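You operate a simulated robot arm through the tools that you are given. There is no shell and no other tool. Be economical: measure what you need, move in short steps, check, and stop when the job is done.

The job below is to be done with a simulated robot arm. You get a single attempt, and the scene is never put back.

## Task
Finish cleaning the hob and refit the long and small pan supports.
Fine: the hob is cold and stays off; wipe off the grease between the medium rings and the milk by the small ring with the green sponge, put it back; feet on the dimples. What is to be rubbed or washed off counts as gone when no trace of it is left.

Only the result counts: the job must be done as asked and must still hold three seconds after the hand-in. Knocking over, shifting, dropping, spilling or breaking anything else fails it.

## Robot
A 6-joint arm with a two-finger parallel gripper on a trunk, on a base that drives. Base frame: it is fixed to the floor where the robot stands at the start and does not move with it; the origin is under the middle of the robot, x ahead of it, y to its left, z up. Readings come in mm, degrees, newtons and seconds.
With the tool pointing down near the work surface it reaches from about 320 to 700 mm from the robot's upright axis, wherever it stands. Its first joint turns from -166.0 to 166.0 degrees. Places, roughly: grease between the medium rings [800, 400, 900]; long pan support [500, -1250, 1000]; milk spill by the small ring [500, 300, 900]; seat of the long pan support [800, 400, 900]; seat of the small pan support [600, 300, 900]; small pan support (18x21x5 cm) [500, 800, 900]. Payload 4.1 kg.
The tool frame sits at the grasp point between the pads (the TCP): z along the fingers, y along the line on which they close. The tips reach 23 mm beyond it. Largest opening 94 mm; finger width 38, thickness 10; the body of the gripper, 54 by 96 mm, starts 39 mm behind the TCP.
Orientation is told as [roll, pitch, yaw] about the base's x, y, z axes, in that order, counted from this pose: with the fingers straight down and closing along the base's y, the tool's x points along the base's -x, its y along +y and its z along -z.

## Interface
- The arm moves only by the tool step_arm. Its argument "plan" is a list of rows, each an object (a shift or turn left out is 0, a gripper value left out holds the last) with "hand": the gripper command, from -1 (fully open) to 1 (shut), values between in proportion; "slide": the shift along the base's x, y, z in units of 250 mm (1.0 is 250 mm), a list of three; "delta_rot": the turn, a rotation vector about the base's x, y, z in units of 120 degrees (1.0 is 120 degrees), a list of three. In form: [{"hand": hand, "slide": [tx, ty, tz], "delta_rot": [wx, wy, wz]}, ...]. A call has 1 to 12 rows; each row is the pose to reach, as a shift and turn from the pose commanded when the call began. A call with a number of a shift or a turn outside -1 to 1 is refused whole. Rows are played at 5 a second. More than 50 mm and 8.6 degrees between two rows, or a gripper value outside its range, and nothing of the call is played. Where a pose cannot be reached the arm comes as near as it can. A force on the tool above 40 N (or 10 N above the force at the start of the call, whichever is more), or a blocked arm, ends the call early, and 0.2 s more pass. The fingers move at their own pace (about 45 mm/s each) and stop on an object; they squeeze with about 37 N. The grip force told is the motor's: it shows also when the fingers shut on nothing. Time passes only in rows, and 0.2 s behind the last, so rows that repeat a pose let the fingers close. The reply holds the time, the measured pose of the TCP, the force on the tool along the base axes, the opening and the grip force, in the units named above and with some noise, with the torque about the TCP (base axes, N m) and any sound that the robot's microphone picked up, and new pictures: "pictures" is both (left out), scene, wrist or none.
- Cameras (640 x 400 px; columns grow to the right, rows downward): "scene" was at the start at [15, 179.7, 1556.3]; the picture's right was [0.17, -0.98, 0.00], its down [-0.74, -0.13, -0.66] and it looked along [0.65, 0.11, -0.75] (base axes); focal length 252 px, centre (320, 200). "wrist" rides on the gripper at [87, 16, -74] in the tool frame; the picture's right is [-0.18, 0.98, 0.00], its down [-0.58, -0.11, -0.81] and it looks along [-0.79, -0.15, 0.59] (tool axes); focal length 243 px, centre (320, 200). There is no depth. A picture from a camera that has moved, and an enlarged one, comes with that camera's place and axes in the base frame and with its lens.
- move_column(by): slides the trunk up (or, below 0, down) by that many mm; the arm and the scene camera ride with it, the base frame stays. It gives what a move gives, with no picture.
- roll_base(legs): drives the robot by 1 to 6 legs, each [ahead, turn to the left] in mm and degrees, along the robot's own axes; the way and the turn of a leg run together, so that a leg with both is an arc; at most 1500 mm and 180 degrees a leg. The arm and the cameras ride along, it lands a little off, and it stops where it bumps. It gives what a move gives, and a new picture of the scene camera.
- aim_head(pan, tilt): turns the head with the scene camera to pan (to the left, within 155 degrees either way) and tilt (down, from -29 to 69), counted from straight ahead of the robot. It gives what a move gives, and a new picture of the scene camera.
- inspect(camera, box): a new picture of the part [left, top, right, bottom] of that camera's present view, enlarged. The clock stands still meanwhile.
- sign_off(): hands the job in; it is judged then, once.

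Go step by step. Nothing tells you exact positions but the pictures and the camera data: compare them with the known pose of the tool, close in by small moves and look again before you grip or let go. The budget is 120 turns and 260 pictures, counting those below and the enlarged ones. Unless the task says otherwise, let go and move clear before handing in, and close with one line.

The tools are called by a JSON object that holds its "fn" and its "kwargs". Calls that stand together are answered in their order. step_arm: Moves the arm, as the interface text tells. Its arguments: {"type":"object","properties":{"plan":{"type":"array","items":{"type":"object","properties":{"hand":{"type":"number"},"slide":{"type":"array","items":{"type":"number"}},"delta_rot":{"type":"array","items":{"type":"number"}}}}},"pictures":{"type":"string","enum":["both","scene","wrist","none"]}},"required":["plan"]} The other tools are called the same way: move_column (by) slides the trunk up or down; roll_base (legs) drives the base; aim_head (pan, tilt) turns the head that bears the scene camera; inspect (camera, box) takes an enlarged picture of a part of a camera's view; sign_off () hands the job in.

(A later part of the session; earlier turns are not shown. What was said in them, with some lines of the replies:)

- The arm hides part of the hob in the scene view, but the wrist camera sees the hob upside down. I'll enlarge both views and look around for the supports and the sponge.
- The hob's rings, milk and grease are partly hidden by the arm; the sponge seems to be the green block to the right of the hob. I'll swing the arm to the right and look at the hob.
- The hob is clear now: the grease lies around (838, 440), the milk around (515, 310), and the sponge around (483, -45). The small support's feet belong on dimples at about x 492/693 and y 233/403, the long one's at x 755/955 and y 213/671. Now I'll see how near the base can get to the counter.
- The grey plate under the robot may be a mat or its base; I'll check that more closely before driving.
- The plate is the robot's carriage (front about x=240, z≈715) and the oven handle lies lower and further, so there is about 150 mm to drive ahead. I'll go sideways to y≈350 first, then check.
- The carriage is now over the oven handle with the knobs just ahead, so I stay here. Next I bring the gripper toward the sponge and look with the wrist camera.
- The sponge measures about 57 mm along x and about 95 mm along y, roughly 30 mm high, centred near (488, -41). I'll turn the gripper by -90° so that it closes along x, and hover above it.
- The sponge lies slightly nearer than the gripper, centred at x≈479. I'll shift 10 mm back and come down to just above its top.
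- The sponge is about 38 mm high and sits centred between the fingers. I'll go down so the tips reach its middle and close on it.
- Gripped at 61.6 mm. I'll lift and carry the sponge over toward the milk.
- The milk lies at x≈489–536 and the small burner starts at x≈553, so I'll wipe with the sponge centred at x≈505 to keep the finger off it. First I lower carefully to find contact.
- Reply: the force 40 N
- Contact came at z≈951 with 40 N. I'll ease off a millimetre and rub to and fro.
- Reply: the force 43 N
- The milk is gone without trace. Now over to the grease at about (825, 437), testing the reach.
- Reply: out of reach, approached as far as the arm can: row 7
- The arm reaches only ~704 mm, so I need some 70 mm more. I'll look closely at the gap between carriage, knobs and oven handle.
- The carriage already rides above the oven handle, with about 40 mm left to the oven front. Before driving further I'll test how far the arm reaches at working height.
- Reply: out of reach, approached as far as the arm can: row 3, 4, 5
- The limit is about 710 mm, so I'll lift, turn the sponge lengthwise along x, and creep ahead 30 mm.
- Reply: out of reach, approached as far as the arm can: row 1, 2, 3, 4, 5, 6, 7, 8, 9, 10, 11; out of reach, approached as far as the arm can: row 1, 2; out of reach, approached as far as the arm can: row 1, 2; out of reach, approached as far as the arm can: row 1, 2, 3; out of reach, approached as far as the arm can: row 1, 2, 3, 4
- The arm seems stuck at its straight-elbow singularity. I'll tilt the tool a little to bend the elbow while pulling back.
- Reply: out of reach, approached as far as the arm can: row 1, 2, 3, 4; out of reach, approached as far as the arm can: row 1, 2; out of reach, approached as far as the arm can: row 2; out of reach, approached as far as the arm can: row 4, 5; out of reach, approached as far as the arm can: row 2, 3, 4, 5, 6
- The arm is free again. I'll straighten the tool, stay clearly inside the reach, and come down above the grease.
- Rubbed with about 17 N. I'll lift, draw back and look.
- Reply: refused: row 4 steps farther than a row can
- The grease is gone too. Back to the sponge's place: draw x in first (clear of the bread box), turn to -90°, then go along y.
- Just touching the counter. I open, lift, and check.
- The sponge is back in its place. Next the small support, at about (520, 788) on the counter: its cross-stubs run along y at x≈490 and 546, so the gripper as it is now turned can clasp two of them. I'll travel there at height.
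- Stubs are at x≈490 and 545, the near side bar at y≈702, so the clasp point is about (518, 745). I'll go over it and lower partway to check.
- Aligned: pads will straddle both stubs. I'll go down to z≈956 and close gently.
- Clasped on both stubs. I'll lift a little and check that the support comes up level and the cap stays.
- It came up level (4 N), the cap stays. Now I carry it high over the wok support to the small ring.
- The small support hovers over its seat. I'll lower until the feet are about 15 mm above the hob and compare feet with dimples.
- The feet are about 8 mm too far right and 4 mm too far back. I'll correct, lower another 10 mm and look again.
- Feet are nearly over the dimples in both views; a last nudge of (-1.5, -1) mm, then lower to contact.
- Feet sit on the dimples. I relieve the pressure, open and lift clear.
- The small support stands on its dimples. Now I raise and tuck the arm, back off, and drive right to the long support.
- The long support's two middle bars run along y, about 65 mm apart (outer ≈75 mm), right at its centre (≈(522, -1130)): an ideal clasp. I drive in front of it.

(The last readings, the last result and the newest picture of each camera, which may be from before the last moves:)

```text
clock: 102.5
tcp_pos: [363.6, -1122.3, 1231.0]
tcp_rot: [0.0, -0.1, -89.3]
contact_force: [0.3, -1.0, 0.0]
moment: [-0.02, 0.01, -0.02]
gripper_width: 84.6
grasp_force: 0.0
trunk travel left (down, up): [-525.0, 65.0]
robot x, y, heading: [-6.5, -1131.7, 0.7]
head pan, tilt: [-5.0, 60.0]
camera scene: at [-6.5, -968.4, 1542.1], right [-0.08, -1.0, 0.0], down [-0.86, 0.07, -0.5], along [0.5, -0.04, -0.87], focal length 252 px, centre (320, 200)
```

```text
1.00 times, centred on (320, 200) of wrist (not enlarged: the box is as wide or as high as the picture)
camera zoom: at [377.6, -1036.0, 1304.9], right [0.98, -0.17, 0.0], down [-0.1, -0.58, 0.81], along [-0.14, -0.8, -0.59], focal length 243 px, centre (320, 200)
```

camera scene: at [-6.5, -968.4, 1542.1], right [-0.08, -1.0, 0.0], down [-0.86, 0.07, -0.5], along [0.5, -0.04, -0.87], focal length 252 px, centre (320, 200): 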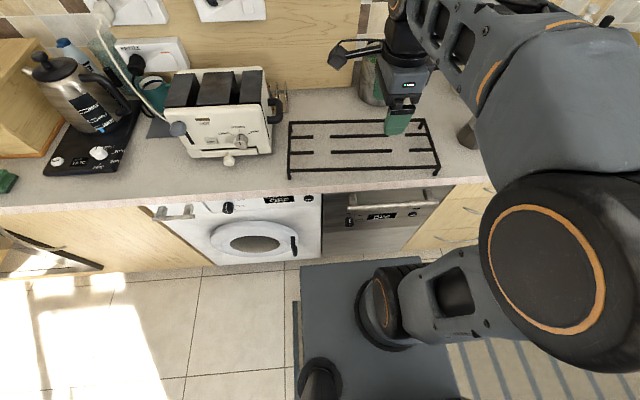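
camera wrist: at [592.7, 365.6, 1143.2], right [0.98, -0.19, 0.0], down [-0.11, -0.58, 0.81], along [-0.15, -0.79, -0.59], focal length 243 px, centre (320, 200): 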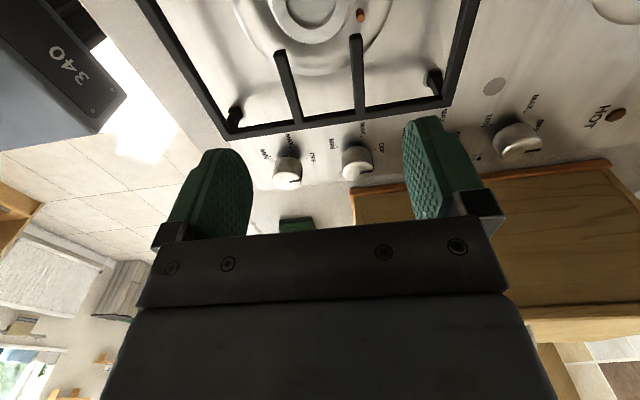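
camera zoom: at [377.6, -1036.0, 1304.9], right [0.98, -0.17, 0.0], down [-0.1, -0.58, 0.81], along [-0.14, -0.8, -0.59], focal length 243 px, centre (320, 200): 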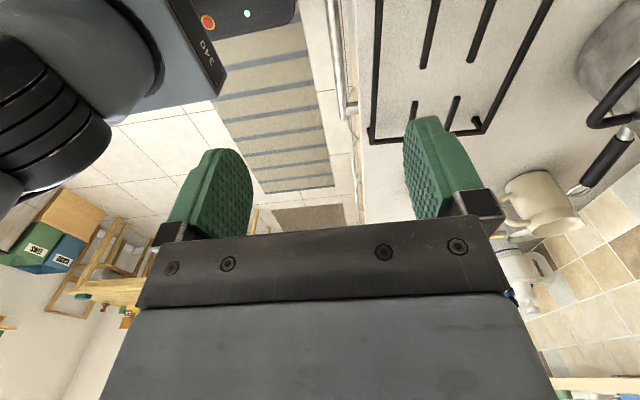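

The support is turned about -2.4° and its middle bars centre on about (526, -1137). I approach above with a matching turn.

{"fn": "step_arm", "kwargs": {"plan": [{"hand": -1, "slide": [0.1, -0.01, -0.1], "delta_rot": [0, 0, -0.013]}, {"slide": [0.22, -0.02, -0.2], "delta_rot": [0, 0, -0.026]}, {"slide": [0.34, -0.03, -0.3], "delta_rot": [0, 0, -0.026]}, {"slide": [0.46, -0.04, -0.42], "delta_rot": [0, 0, -0.026]}, {"slide": [0.56, -0.05, -0.55], "delta_rot": [0, 0, -0.026]}, {"slide": [0.65, -0.059, -0.68], "delta_rot": [0, 0, -0.026]}], "pictures": "wrist"}}

{"fn": "inspect", "kwargs": {"camera": "scene", "box": [270, 100, 460, 200]}}

```text
clock: 103.8
tcp_pos: [527.1, -1136.5, 1058.4]
tcp_rot: [0.0, -0.2, -92.4]
contact_force: [-0.7, -0.5, 0.6]
moment: [0.01, -0.04, 0.02]
gripper_width: 94.0
grasp_force: 0.1
trunk travel left (down, up): [-525.0, 65.0]
robot x, y, heading: [-10.3, -1125.7, 0.4]
head pan, tilt: [-5.0, 60.0]
camera wrist: at [546.3, -1051.3, 1134.0], right [0.97, -0.23, 0.0], down [-0.13, -0.57, 0.81], along [-0.18, -0.79, -0.59], focal length 243 px, centre (320, 200)
```

wrist: 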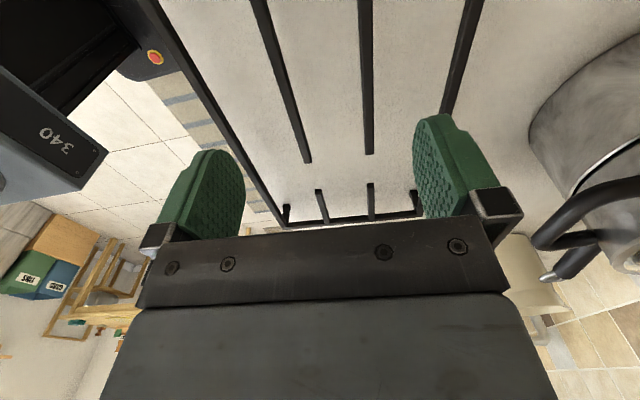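

```text
3.37 times, centred on (365, 150) of scene
camera zoom: at [-6.0, -968.5, 1542.1], right [-0.08, -1.0, 0.0], down [-0.86, 0.07, -0.5], along [0.5, -0.04, -0.87], focal length 848 px, centre (168, 368)
```

zoom: 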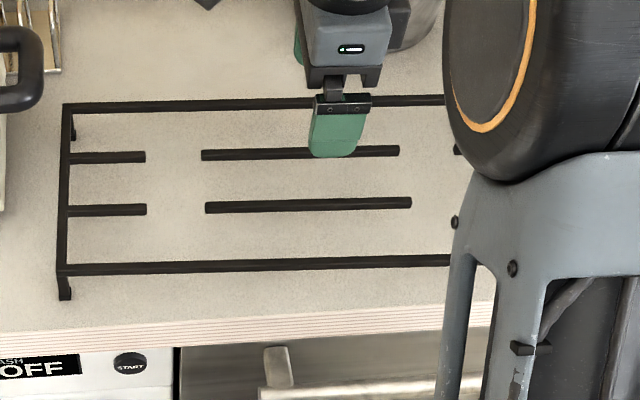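

Centred on both bars. Lowering.

{"fn": "step_arm", "kwargs": {"plan": [{"slide": [0, 0, -0.15]}, {"slide": [0, 0, -0.28]}, {"slide": [0, 0, -0.35]}], "pictures": "wrist"}}

```text
clock: 104.7
tcp_pos: [525.8, -1136.6, 971.6]
tcp_rot: [0.1, -0.1, -92.4]
contact_force: [0.4, 0.6, 0.2]
moment: [0.0, -0.01, -0.01]
gripper_width: 94.1
grasp_force: 0.1
trunk travel left (down, up): [-525.0, 65.0]
robot x, y, heading: [-14.4, -1130.3, 0.6]
head pan, tilt: [-5.0, 60.0]
camera wrist: at [545.3, -1051.6, 1047.2], right [0.97, -0.23, 0.0], down [-0.13, -0.57, 0.81], along [-0.18, -0.79, -0.59], focal length 243 px, centre (320, 200)
```

wrist: 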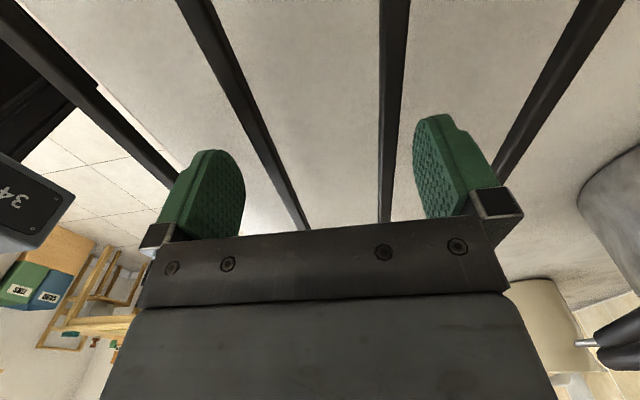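

{"fn": "step_arm", "kwargs": {"plan": [{"slide": [0.01, 0, -0.03]}, {"slide": [0.01, 0, -0.058]}, {"hand": -0.4, "slide": [0.01, 0, -0.058]}, {"hand": 1, "slide": [0.01, 0, -0.058]}, {"slide": [0.01, 0, -0.058]}, {"slide": [0.01, 0, -0.058]}, {"slide": [0.01, 0, 0]}, {"slide": [0.01, 0, 0.1]}], "pictures": "both"}}

```text
clock: 106.5
tcp_pos: [527.7, -1136.7, 997.0]
tcp_rot: [-0.2, -0.2, -92.4]
contact_force: [0.3, 1.1, -8.4]
moment: [-0.02, -0.01, 0.0]
gripper_width: 72.9
grasp_force: 37.4
trunk travel left (down, up): [-525.0, 65.0]
robot x, y, heading: [-12.4, -1126.7, 0.4]
head pan, tilt: [-5.0, 60.0]
camera scene: at [-6.2, -968.5, 1542.0], right [-0.08, -1.0, 0.0], down [-0.86, 0.07, -0.5], along [0.5, -0.04, -0.87], focal length 252 px, centre (320, 200)
camera wrist: at [547.6, -1051.6, 1072.3], right [0.97, -0.23, 0.0], down [-0.13, -0.57, 0.81], along [-0.18, -0.79, -0.59], focal length 243 px, centre (320, 200)
```

scene: 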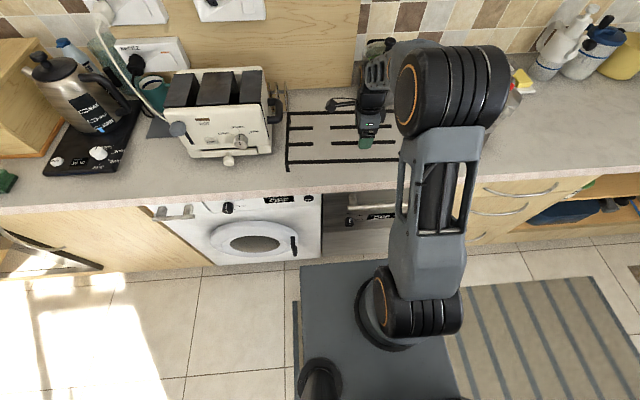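
wrist: 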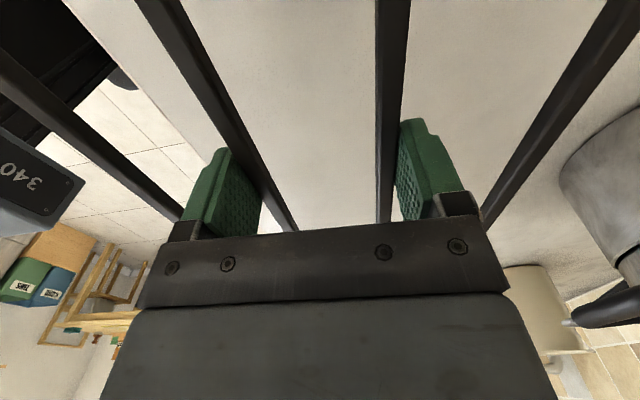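

The long support is up, balanced (8.4 N). I lift it straight up, pull it in, then turn right and back up to the hob.

{"fn": "step_arm", "kwargs": {"plan": [{"slide": [0, 0, 0.16]}, {"slide": [0, 0, 0.32]}, {"slide": [0, 0, 0.48]}, {"slide": [0, 0, 0.64]}, {"slide": [0, 0, 0.8]}, {"slide": [0, 0, 0.95]}, {"slide": [-0.15, 0, 0.95]}, {"slide": [-0.3, 0, 0.95]}, {"slide": [-0.45, 0, 0.95]}, {"slide": [-0.6, 0.01, 0.95]}], "pictures": "scene"}}

```text
clock: 108.7
tcp_pos: [376.4, -1135.7, 1235.2]
tcp_rot: [0.1, -0.2, -92.4]
contact_force: [-0.5, -0.4, -7.1]
moment: [-0.01, -0.05, 0.0]
gripper_width: 72.8
grasp_force: 37.2
trunk travel left (down, up): [-525.0, 65.0]
robot x, y, heading: [-6.6, -1129.0, 0.6]
head pan, tilt: [-5.0, 60.0]
camera scene: at [-7.1, -968.4, 1542.1], right [-0.08, -1.0, 0.0], down [-0.86, 0.07, -0.5], along [0.5, -0.04, -0.87], focal length 252 px, centre (320, 200)
```

scene: 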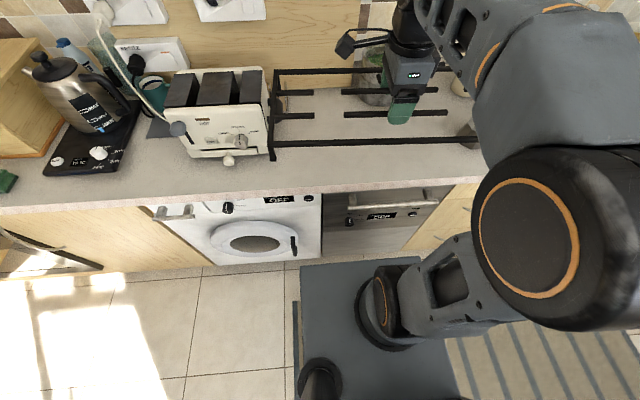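

{"fn": "roll_base", "kwargs": {"legs": [[-40, 0], [0, -90.6], [-1000, 0], [-555, 0], [0, 90]]}}

```text
clock: 124.7
tcp_pos: [336.7, 409.6, 1235.1]
tcp_rot: [-0.1, -0.1, -93.9]
contact_force: [-0.8, 0.5, -6.6]
moment: [-0.01, 0.0, -0.01]
gripper_width: 72.7
grasp_force: 37.2
trunk travel left (down, up): [-525.0, 65.0]
robot x, y, heading: [-50.7, 422.0, -0.9]
head pan, tilt: [-5.0, 60.0]
camera scene: at [-43.6, 585.3, 1542.1], right [-0.1, -0.99, 0.0], down [-0.86, 0.09, -0.5], along [0.5, -0.05, -0.87], focal length 252 px, centre (320, 200)
```

scene: 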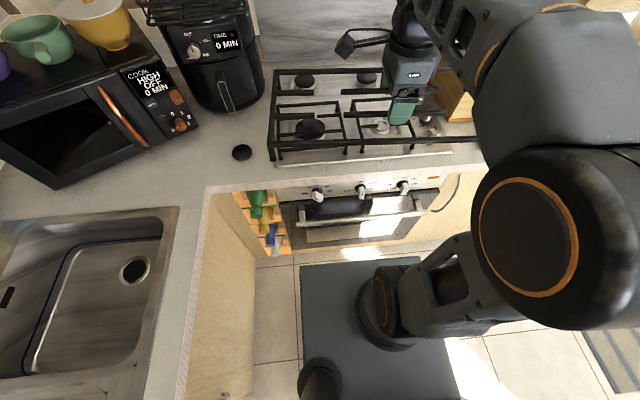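

{"fn": "roll_base", "kwargs": {"legs": [[198, 0.9]]}}

```text
clock: 126.3
tcp_pos: [534.6, 413.3, 1235.3]
tcp_rot: [-0.1, -0.1, -93.0]
contact_force: [0.5, -0.2, -8.5]
moment: [-0.04, 0.0, -0.01]
gripper_width: 72.6
grasp_force: 36.4
trunk travel left (down, up): [-525.0, 65.0]
robot x, y, heading: [146.0, 425.0, 0.1]
head pan, tilt: [-5.0, 60.0]
camera scene: at [151.5, 584.0, 1542.1], right [-0.09, -1.0, 0.0], down [-0.86, 0.07, -0.5], along [0.5, -0.04, -0.87], focal length 252 px, centre (320, 200)
```

scene: 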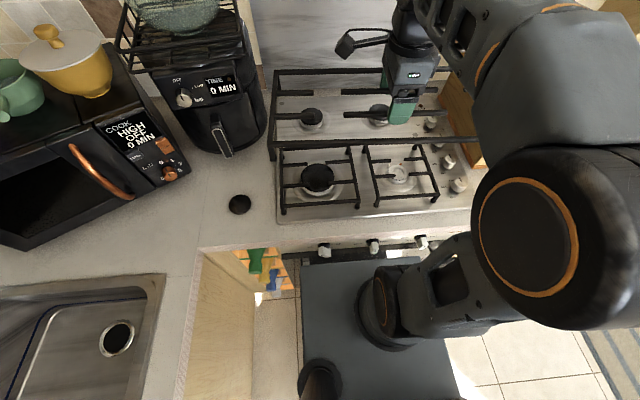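

Now extend and lower in one sweep, staying above the fitted supports, and turn the support square.

{"fn": "step_arm", "kwargs": {"plan": [{"slide": [0.08, 0.02, -0.1], "delta_rot": [0, 0, 0.012]}, {"slide": [0.18, 0.04, -0.2], "delta_rot": [0, 0, 0.025]}, {"slide": [0.3, 0.06, -0.3], "delta_rot": [0, 0, 0.025]}, {"slide": [0.42, 0.08, -0.4], "delta_rot": [0, 0, 0.025]}, {"slide": [0.54, 0.1, -0.5], "delta_rot": [0, 0, 0.025]}, {"slide": [0.67, 0.108, -0.58], "delta_rot": [0, 0, 0.025]}, {"slide": [0.8, 0.108, -0.66], "delta_rot": [0, 0, 0.025]}, {"slide": [0.94, 0.108, -0.72], "delta_rot": [0, 0, 0.025]}], "pictures": "both"}}

```text
clock: 128.1
tcp_pos: [768.3, 439.5, 1052.9]
tcp_rot: [-0.2, -0.1, -90.0]
contact_force: [0.6, 0.5, -7.9]
moment: [0.0, 0.01, 0.03]
gripper_width: 72.9
grasp_force: 36.9
trunk travel left (down, up): [-525.0, 65.0]
robot x, y, heading: [146.8, 424.7, 0.2]
head pan, tilt: [-5.0, 60.0]
camera scene: at [151.8, 584.0, 1542.1], right [-0.09, -1.0, 0.0], down [-0.86, 0.07, -0.5], along [0.5, -0.04, -0.87], focal length 252 px, centre (320, 200)
camera wrist: at [785.0, 525.7, 1127.3], right [0.98, -0.18, 0.0], down [-0.11, -0.58, 0.81], along [-0.15, -0.79, -0.59], focal length 243 px, centre (320, 200)
```

scene: 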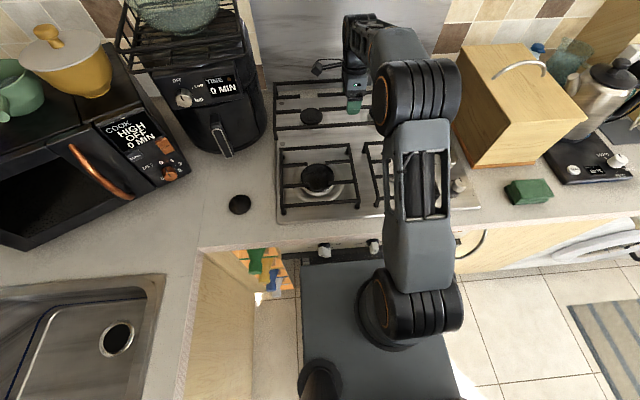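
wrist: 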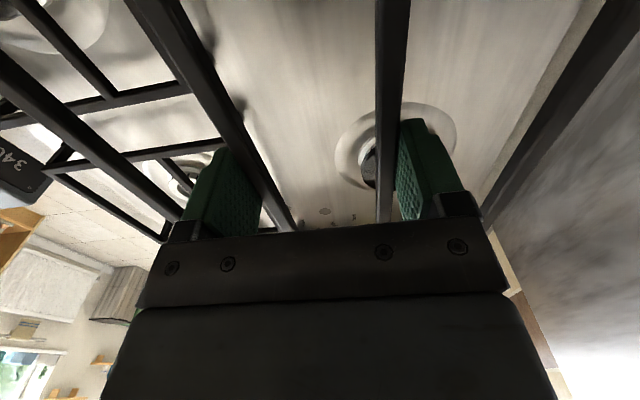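

{"fn": "step_arm", "kwargs": {"plan": [{"slide": [0.1, 0.0, -0.06]}, {"slide": [0.19, 0.004, -0.1]}, {"slide": [0.26, 0.006, -0.13]}], "pictures": "both"}}

{"fn": "inspect", "kwargs": {"camera": "scene", "box": [255, 60, 475, 230]}}

```text
clock: 128.9
tcp_pos: [834.5, 442.3, 1020.5]
tcp_rot: [-0.1, -0.1, -90.0]
contact_force: [0.3, 0.2, -7.2]
moment: [-0.01, -0.01, 0.01]
gripper_width: 72.7
grasp_force: 37.4
trunk travel left (down, up): [-525.0, 65.0]
robot x, y, heading: [145.2, 423.7, 0.2]
head pan, tilt: [-5.0, 60.0]
camera scene: at [151.3, 584.0, 1542.1], right [-0.09, -1.0, 0.0], down [-0.86, 0.07, -0.5], along [0.5, -0.04, -0.87], focal length 252 px, centre (320, 200)
camera wrist: at [849.9, 527.8, 1096.0], right [0.98, -0.18, 0.0], down [-0.11, -0.58, 0.81], along [-0.15, -0.79, -0.59], focal length 243 px, centre (320, 200)
```

scene: 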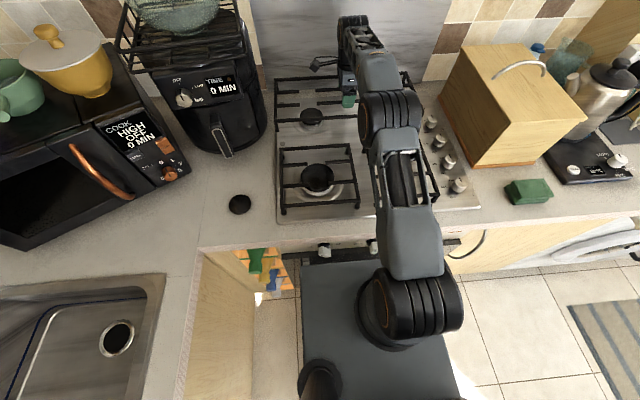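
wrist: 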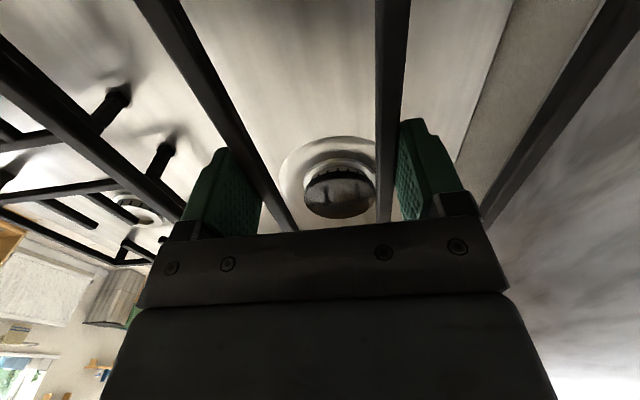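

```text
2.35 times, centred on (365, 145) of scene
camera zoom: at [151.3, 584.0, 1542.1], right [-0.09, -1.0, 0.0], down [-0.86, 0.07, -0.5], along [0.5, -0.04, -0.87], focal length 593 px, centre (214, 329)
```

zoom: 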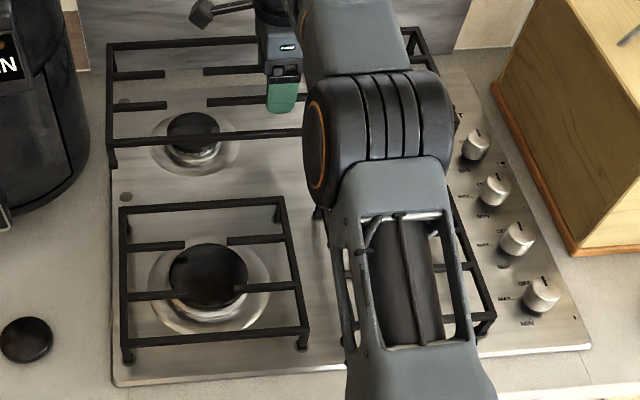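

{"fn": "step_arm", "kwargs": {"plan": [{"slide": [0, 0, -0.08]}, {"slide": [0, 0, -0.15]}], "pictures": "wrist"}}

{"fn": "inspect", "kwargs": {"camera": "scene", "box": [260, 70, 350, 160]}}

{"fn": "inspect", "kwargs": {"camera": "scene", "box": [370, 60, 460, 150]}}

```text
clock: 129.5
tcp_pos: [833.5, 443.1, 983.2]
tcp_rot: [-0.1, 0.0, -90.0]
contact_force: [-0.8, 0.3, -7.9]
moment: [-0.01, 0.0, 0.02]
gripper_width: 73.1
grasp_force: 36.8
trunk travel left (down, up): [-525.0, 65.0]
robot x, y, heading: [144.1, 423.1, -0.0]
head pan, tilt: [-5.0, 60.0]
camera wrist: at [849.5, 528.4, 1058.5], right [0.98, -0.18, 0.0], down [-0.11, -0.58, 0.81], along [-0.15, -0.79, -0.59], focal length 243 px, centre (320, 200)
```

wrist: 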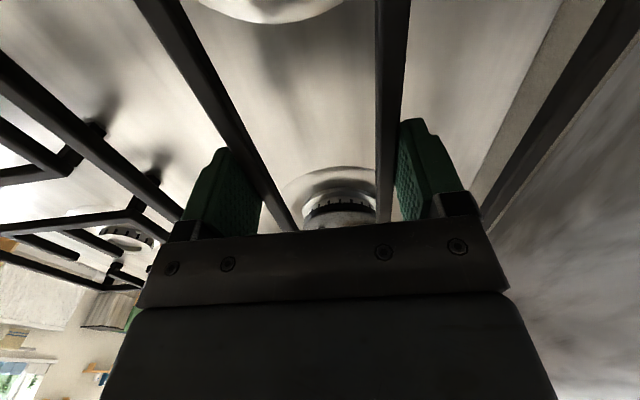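

```text
4.44 times, centred on (305, 115) of scene
camera zoom: at [151.4, 584.0, 1542.1], right [-0.09, -1.0, 0.0], down [-0.86, 0.07, -0.5], along [0.5, -0.04, -0.87], focal length 1120 px, centre (387, 578)
```

zoom: 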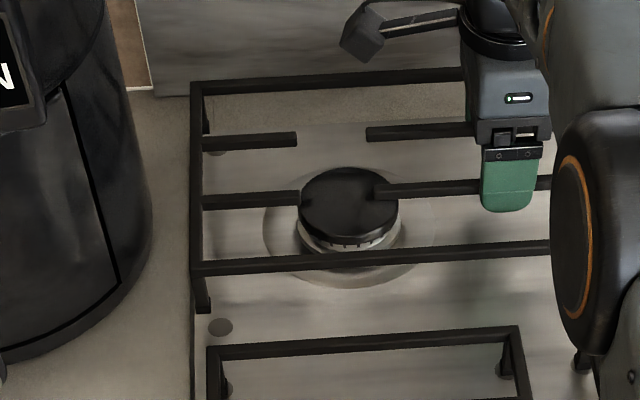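

```text
4.44 times, centred on (415, 105) of scene
camera zoom: at [151.4, 584.0, 1542.1], right [-0.09, -1.0, 0.0], down [-0.86, 0.07, -0.5], along [0.5, -0.04, -0.87], focal length 1120 px, centre (-102, 622)
```

zoom: 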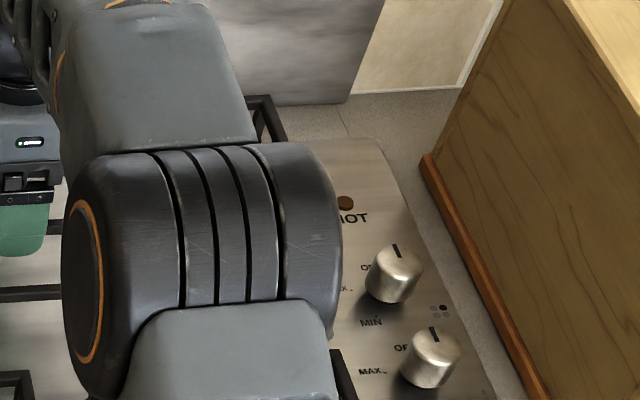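

{"fn": "step_arm", "kwargs": {"plan": [{"slide": [-0.012, -0.034, 0]}, {"slide": [-0.012, -0.034, -0.03]}], "pictures": "none"}}

{"fn": "inspect", "kwargs": {"camera": "scene", "box": [290, 80, 330, 105]}}

{"fn": "inspect", "kwargs": {"camera": "scene", "box": [290, 120, 330, 160]}}

{"fn": "inspect", "kwargs": {"camera": "scene", "box": [260, 60, 450, 160]}}

```text
clock: 130.1
tcp_pos: [831.5, 433.9, 977.0]
tcp_rot: [0.0, -0.2, -90.0]
contact_force: [0.2, -1.0, -8.0]
moment: [-0.04, 0.01, 0.01]
gripper_width: 72.6
grasp_force: 36.8
trunk travel left (down, up): [-525.0, 65.0]
robot x, y, heading: [138.4, 423.9, 0.3]
head pan, tilt: [-5.0, 60.0]
```

```text
16.00 times, centred on (310, 92) of scene
camera zoom: at [151.2, 583.9, 1542.1], right [-0.09, -1.0, 0.0], down [-0.86, 0.07, -0.5], along [0.5, -0.04, -0.87], focal length 4030 px, centre (480, 1920)
```

zoom: 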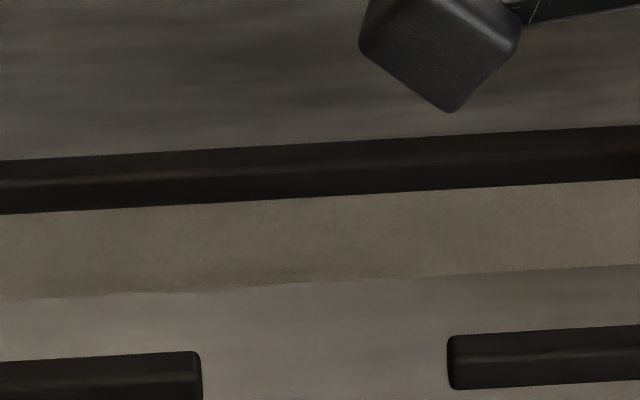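

```text
10.00 times, centred on (310, 140) of scene
camera zoom: at [151.2, 583.9, 1542.1], right [-0.09, -1.0, 0.0], down [-0.86, 0.07, -0.5], along [0.5, -0.04, -0.87], focal length 2519 px, centre (420, 800)
```

zoom: 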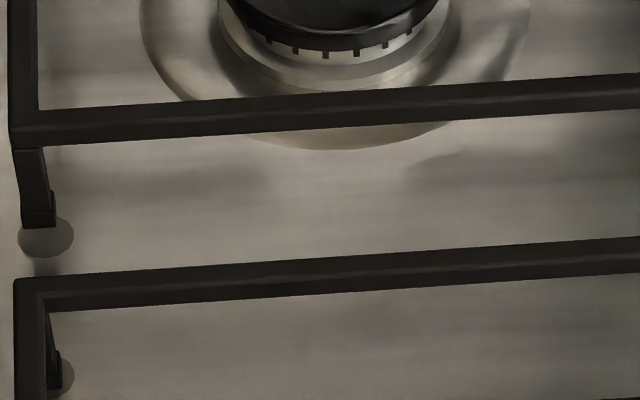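

```text
3.37 times, centred on (355, 110) of scene
camera zoom: at [151.2, 583.9, 1542.1], right [-0.09, -1.0, 0.0], down [-0.86, 0.07, -0.5], along [0.5, -0.04, -0.87], focal length 848 px, centre (202, 503)
```

zoom: 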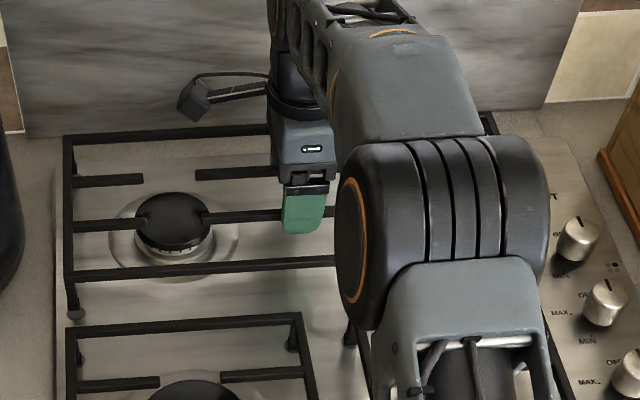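

Front-left foot will meet its dimple within about 1 mm. I check the rear-left one, then lower.

{"fn": "inspect", "kwargs": {"camera": "scene", "box": [265, 88, 305, 122]}}

{"fn": "step_arm", "kwargs": {"plan": [{"slide": [0.003, -0.003, -0.014]}, {"slide": [0.003, -0.003, -0.028]}, {"slide": [0.003, -0.003, -0.036]}], "pictures": "none"}}

{"fn": "inspect", "kwargs": {"camera": "scene", "box": [265, 85, 305, 150]}}

```text
11.76 times, centred on (285, 105) of scene
camera zoom: at [151.2, 583.9, 1542.1], right [-0.09, -1.0, 0.0], down [-0.86, 0.07, -0.5], along [0.5, -0.04, -0.87], focal length 2963 px, centre (732, 1318)
```

zoom: 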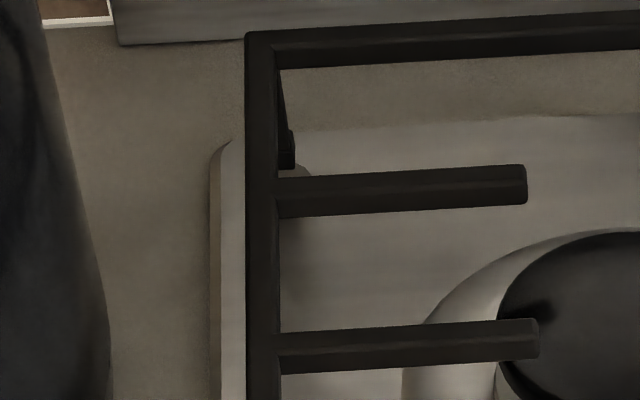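

```text
clock: 130.9
tcp_pos: [830.8, 432.2, 967.1]
tcp_rot: [0.0, -0.2, -89.9]
contact_force: [-0.9, -0.5, -7.5]
moment: [0.01, 0.0, 0.01]
gripper_width: 72.7
grasp_force: 37.3
trunk travel left (down, up): [-525.0, 65.0]
robot x, y, heading: [147.2, 425.3, 0.5]
head pan, tilt: [-5.0, 60.0]
```

```text
6.15 times, centred on (285, 118) of scene
camera zoom: at [151.0, 584.0, 1542.1], right [-0.09, -1.0, 0.0], down [-0.86, 0.07, -0.5], along [0.5, -0.04, -0.87], focal length 1550 px, centre (535, 708)
```

zoom: 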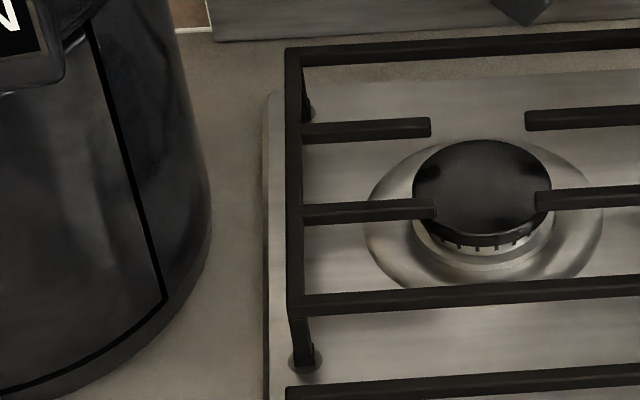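

{"fn": "inspect", "kwargs": {"camera": "scene", "box": [272, 134, 296, 149]}}

{"fn": "inspect", "kwargs": {"camera": "scene", "box": [272, 95, 296, 110]}}

```text
16.00 times, centred on (284, 142) of scene
camera zoom: at [151.0, 584.0, 1542.1], right [-0.09, -1.0, 0.0], down [-0.86, 0.07, -0.5], along [0.5, -0.04, -0.87], focal length 4030 px, centre (896, 1136)
```

zoom: 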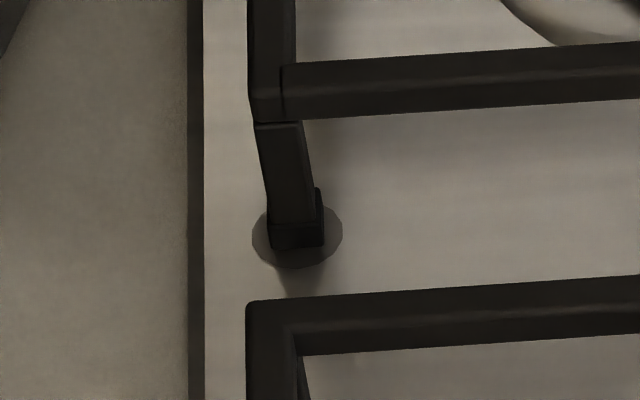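

```text
16.00 times, centred on (284, 102) of scene
camera zoom: at [151.0, 584.0, 1542.1], right [-0.09, -1.0, 0.0], down [-0.86, 0.07, -0.5], along [0.5, -0.04, -0.87], focal length 4030 px, centre (896, 1760)
```

zoom: 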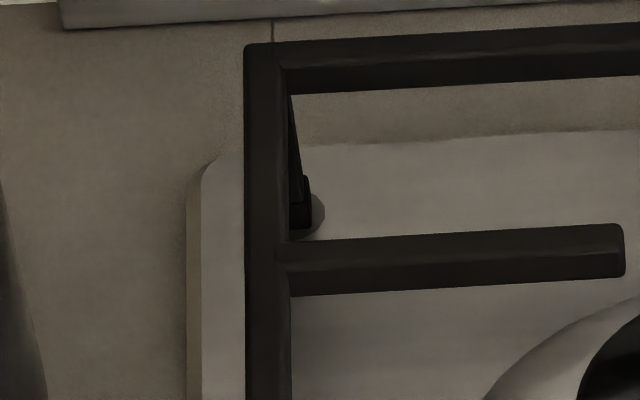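

Both left feet are centred on their dimples. Final lowering to contact.

{"fn": "step_arm", "kwargs": {"plan": [{"slide": [0.002, 0, -0.004]}, {"slide": [0.002, 0, -0.008]}, {"slide": [0.002, 0, -0.011]}], "pictures": "none"}}

```text
clock: 131.7
tcp_pos: [831.7, 432.4, 967.7]
tcp_rot: [0.2, -0.1, -89.9]
contact_force: [-1.8, 0.6, 1.6]
moment: [0.74, -0.89, 0.3]
gripper_width: 72.5
grasp_force: 36.8
trunk travel left (down, up): [-525.0, 65.0]
robot x, y, heading: [148.5, 426.9, 0.1]
head pan, tilt: [-5.0, 60.0]
```

{"fn": "step_arm", "kwargs": {"plan": [{"slide": [0, 0, -0.004]}, {"slide": [0, 0, -0.008]}], "pictures": "none"}}

{"fn": "inspect", "kwargs": {"camera": "scene", "box": [260, 60, 450, 160]}}

{"fn": "inspect", "kwargs": {"camera": "wrist", "box": [0, 0, 640, 400]}}

```text
clock: 132.3
tcp_pos: [830.8, 431.7, 967.3]
tcp_rot: [0.3, -0.1, -90.1]
contact_force: [5.1, 1.1, 17.4]
moment: [0.45, 0.29, 0.17]
gripper_width: 72.8
grasp_force: 37.1
trunk travel left (down, up): [-525.0, 65.0]
robot x, y, heading: [148.0, 423.0, -0.0]
head pan, tilt: [-5.0, 60.0]
```

```text
3.37 times, centred on (355, 110) of scene
camera zoom: at [149.1, 584.1, 1542.4], right [-0.09, -1.0, 0.0], down [-0.86, 0.07, -0.5], along [0.5, -0.04, -0.87], focal length 848 px, centre (202, 503)
```

zoom: 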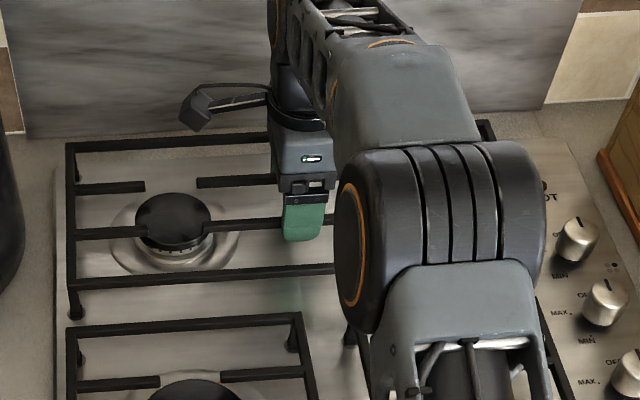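

```text
1.00 times, centred on (320, 200) of wrist (not enlarged: the box is as wide or as high as the picture)
camera zoom: at [846.4, 518.6, 1041.0], right [0.98, -0.18, 0.01], down [-0.11, -0.58, 0.81], along [-0.15, -0.79, -0.59], focal length 243 px, centre (320, 200)
```

zoom: 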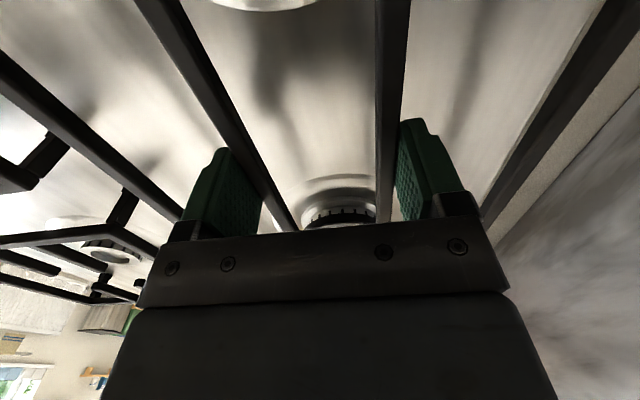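

Firmly seated. Relax, open, lift straight up and draw back to view all four feet.

{"fn": "step_arm", "kwargs": {"plan": [{"slide": [0, 0, 0.005]}, {"hand": 0.1, "slide": [0, 0, 0.005]}, {"hand": -0.5, "slide": [0, 0, 0.005]}, {"hand": -0.8, "slide": [0, 0, 0.005]}, {"hand": -0.8, "slide": [0, 0, 0.005]}, {"slide": [0, 0, 0.08]}, {"slide": [-0.03, 0, 0.22]}, {"slide": [-0.12, 0, 0.36]}, {"slide": [-0.25, 0.0, 0.5]}, {"slide": [-0.4, 0.0, 0.6]}], "pictures": "none"}}

{"fn": "step_arm", "kwargs": {"plan": [{"slide": [-0.1, -0.1, 0.1]}, {"slide": [-0.2, -0.2, 0.2]}, {"slide": [-0.3, -0.32, 0.25]}, {"slide": [-0.4, -0.45, 0.25]}, {"slide": [-0.45, -0.6, 0.25]}, {"slide": [-0.5, -0.75, 0.25]}, {"slide": [-0.55, -0.9, 0.25]}], "pictures": "scene"}}

```text
clock: 134.5
tcp_pos: [728.6, 433.2, 1113.0]
tcp_rot: [-0.1, -0.2, -90.0]
contact_force: [0.0, 0.4, 1.0]
moment: [0.0, -0.02, 0.0]
gripper_width: 84.5
grasp_force: 0.1
trunk travel left (down, up): [-525.0, 65.0]
robot x, y, heading: [143.7, 425.8, 0.4]
head pan, tilt: [-5.0, 60.0]
```

```text
clock: 136.1
tcp_pos: [593.0, 205.1, 1176.2]
tcp_rot: [0.0, -0.1, -90.0]
contact_force: [0.1, -0.4, -0.4]
moment: [0.02, 0.03, 0.0]
gripper_width: 84.5
grasp_force: 0.0
trunk travel left (down, up): [-525.0, 65.0]
robot x, y, heading: [145.4, 420.0, -0.0]
head pan, tilt: [-5.0, 60.0]
camera scene: at [150.1, 583.5, 1542.2], right [-0.09, -1.0, 0.0], down [-0.86, 0.07, -0.5], along [0.5, -0.04, -0.87], focal length 252 px, centre (320, 200)
```

scene: 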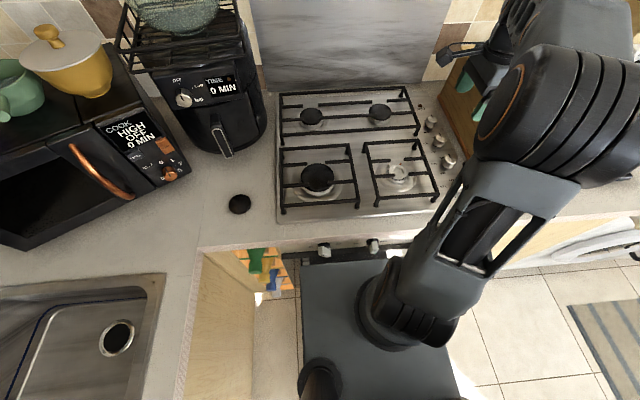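

{"fn": "inspect", "kwargs": {"camera": "scene", "box": [400, 80, 440, 145]}}

{"fn": "inspect", "kwargs": {"camera": "scene", "box": [265, 85, 305, 150]}}

{"fn": "inspect", "kwargs": {"camera": "scene", "box": [355, 130, 455, 215]}}

```text
6.15 times, centred on (420, 112) of scene
camera zoom: at [150.1, 583.5, 1542.2], right [-0.09, -1.0, 0.0], down [-0.86, 0.07, -0.5], along [0.5, -0.04, -0.87], focal length 1550 px, centre (-295, 738)
```

zoom: 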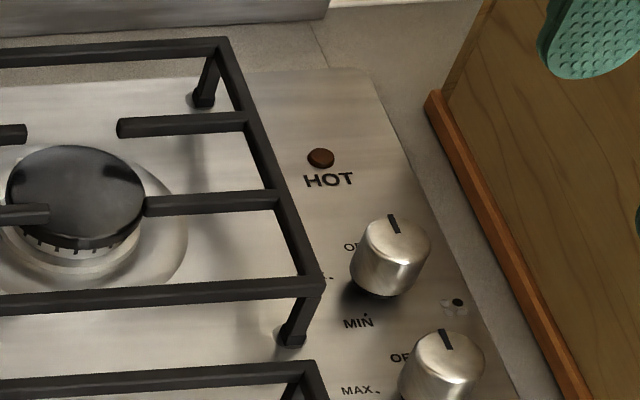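

```text
6.15 times, centred on (285, 118) of scene
camera zoom: at [150.1, 583.5, 1542.2], right [-0.09, -1.0, 0.0], down [-0.86, 0.07, -0.5], along [0.5, -0.04, -0.87], focal length 1550 px, centre (535, 708)
```

zoom: 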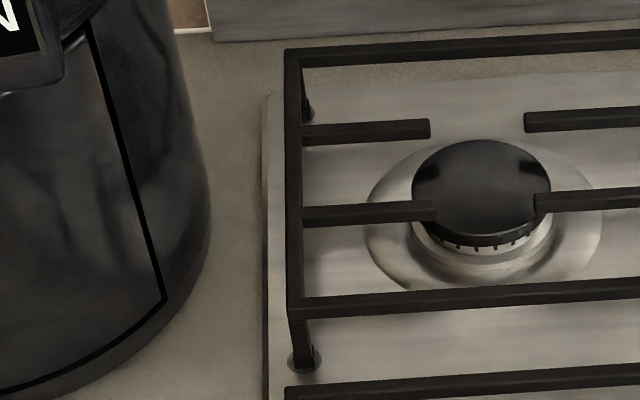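

```text
4.71 times, centred on (405, 172) of scene
camera zoom: at [150.1, 583.5, 1542.2], right [-0.09, -1.0, 0.0], down [-0.86, 0.07, -0.5], along [0.5, -0.04, -0.87], focal length 1185 px, centre (-80, 329)
```

zoom: 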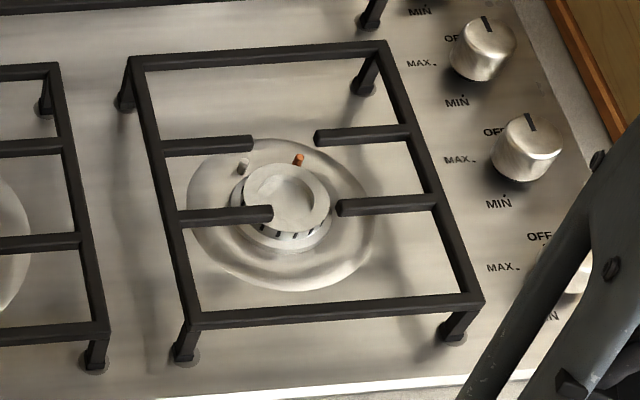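

{"fn": "inspect", "kwargs": {"camera": "scene", "box": [388, 88, 412, 103]}}

{"fn": "inspect", "kwargs": {"camera": "scene", "box": [402, 127, 426, 142]}}

{"fn": "inspect", "kwargs": {"camera": "scene", "box": [272, 134, 296, 149]}}

{"fn": "inspect", "kwargs": {"camera": "scene", "box": [272, 95, 296, 110]}}

```text
16.00 times, centred on (400, 96) of scene
camera zoom: at [150.1, 583.5, 1542.2], right [-0.09, -1.0, 0.0], down [-0.86, 0.07, -0.5], along [0.5, -0.04, -0.87], focal length 4030 px, centre (-960, 1872)
```

zoom: 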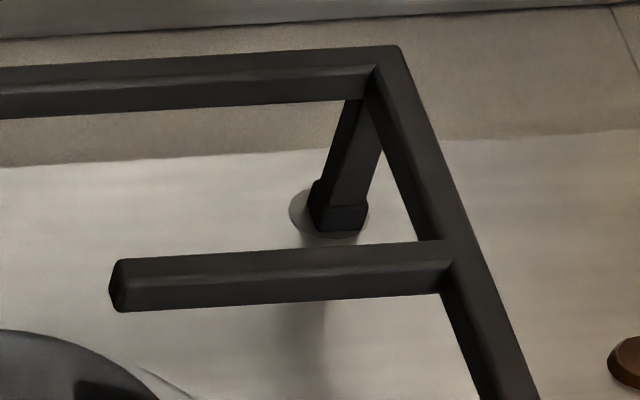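

```text
16.00 times, centred on (414, 134) of scene
camera zoom: at [150.1, 583.5, 1542.2], right [-0.09, -1.0, 0.0], down [-0.86, 0.07, -0.5], along [0.5, -0.04, -0.87], focal length 4030 px, centre (-1184, 1248)
```

zoom: 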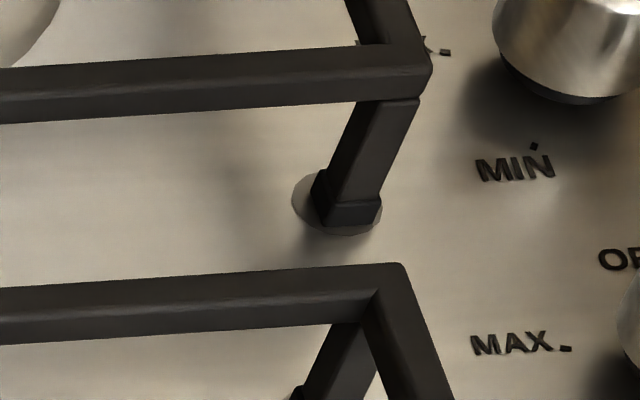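

```text
16.00 times, centred on (284, 142) of scene
camera zoom: at [150.1, 583.5, 1542.2], right [-0.09, -1.0, 0.0], down [-0.86, 0.07, -0.5], along [0.5, -0.04, -0.87], focal length 4030 px, centre (896, 1136)
```

zoom: 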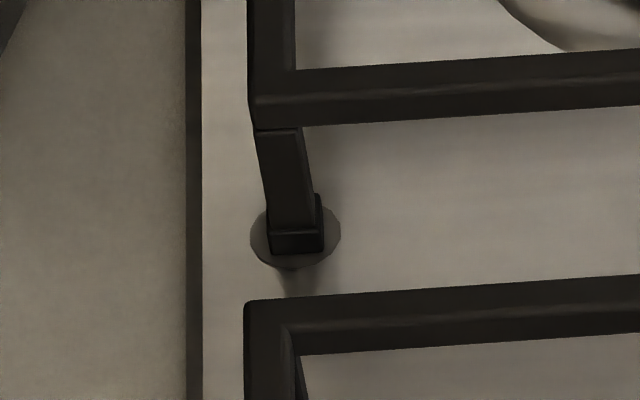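

```text
16.00 times, centred on (284, 102) of scene
camera zoom: at [150.1, 583.5, 1542.2], right [-0.09, -1.0, 0.0], down [-0.86, 0.07, -0.5], along [0.5, -0.04, -0.87], focal length 4030 px, centre (896, 1760)
```

zoom: 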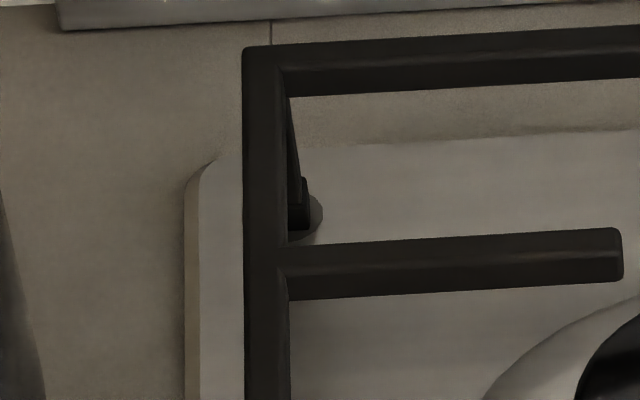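

All eight feet stand on their dimples, both stains are gone without trace, and the sponge is back by the bread box. The arm is clear, so I hand in.

{"fn": "sign_off", "kwargs": {}}

```text
The job is handed in.
```

I finished the job and handed it in: the grease and milk left no visible trace, and the sponge is back beside the bread box. Both pan supports have all their feet on the dimples; the long one's two right feet are about 2 mm off centre. I left the small ring's burner cap lying on the counter, since refitting it wasn't part of the task.
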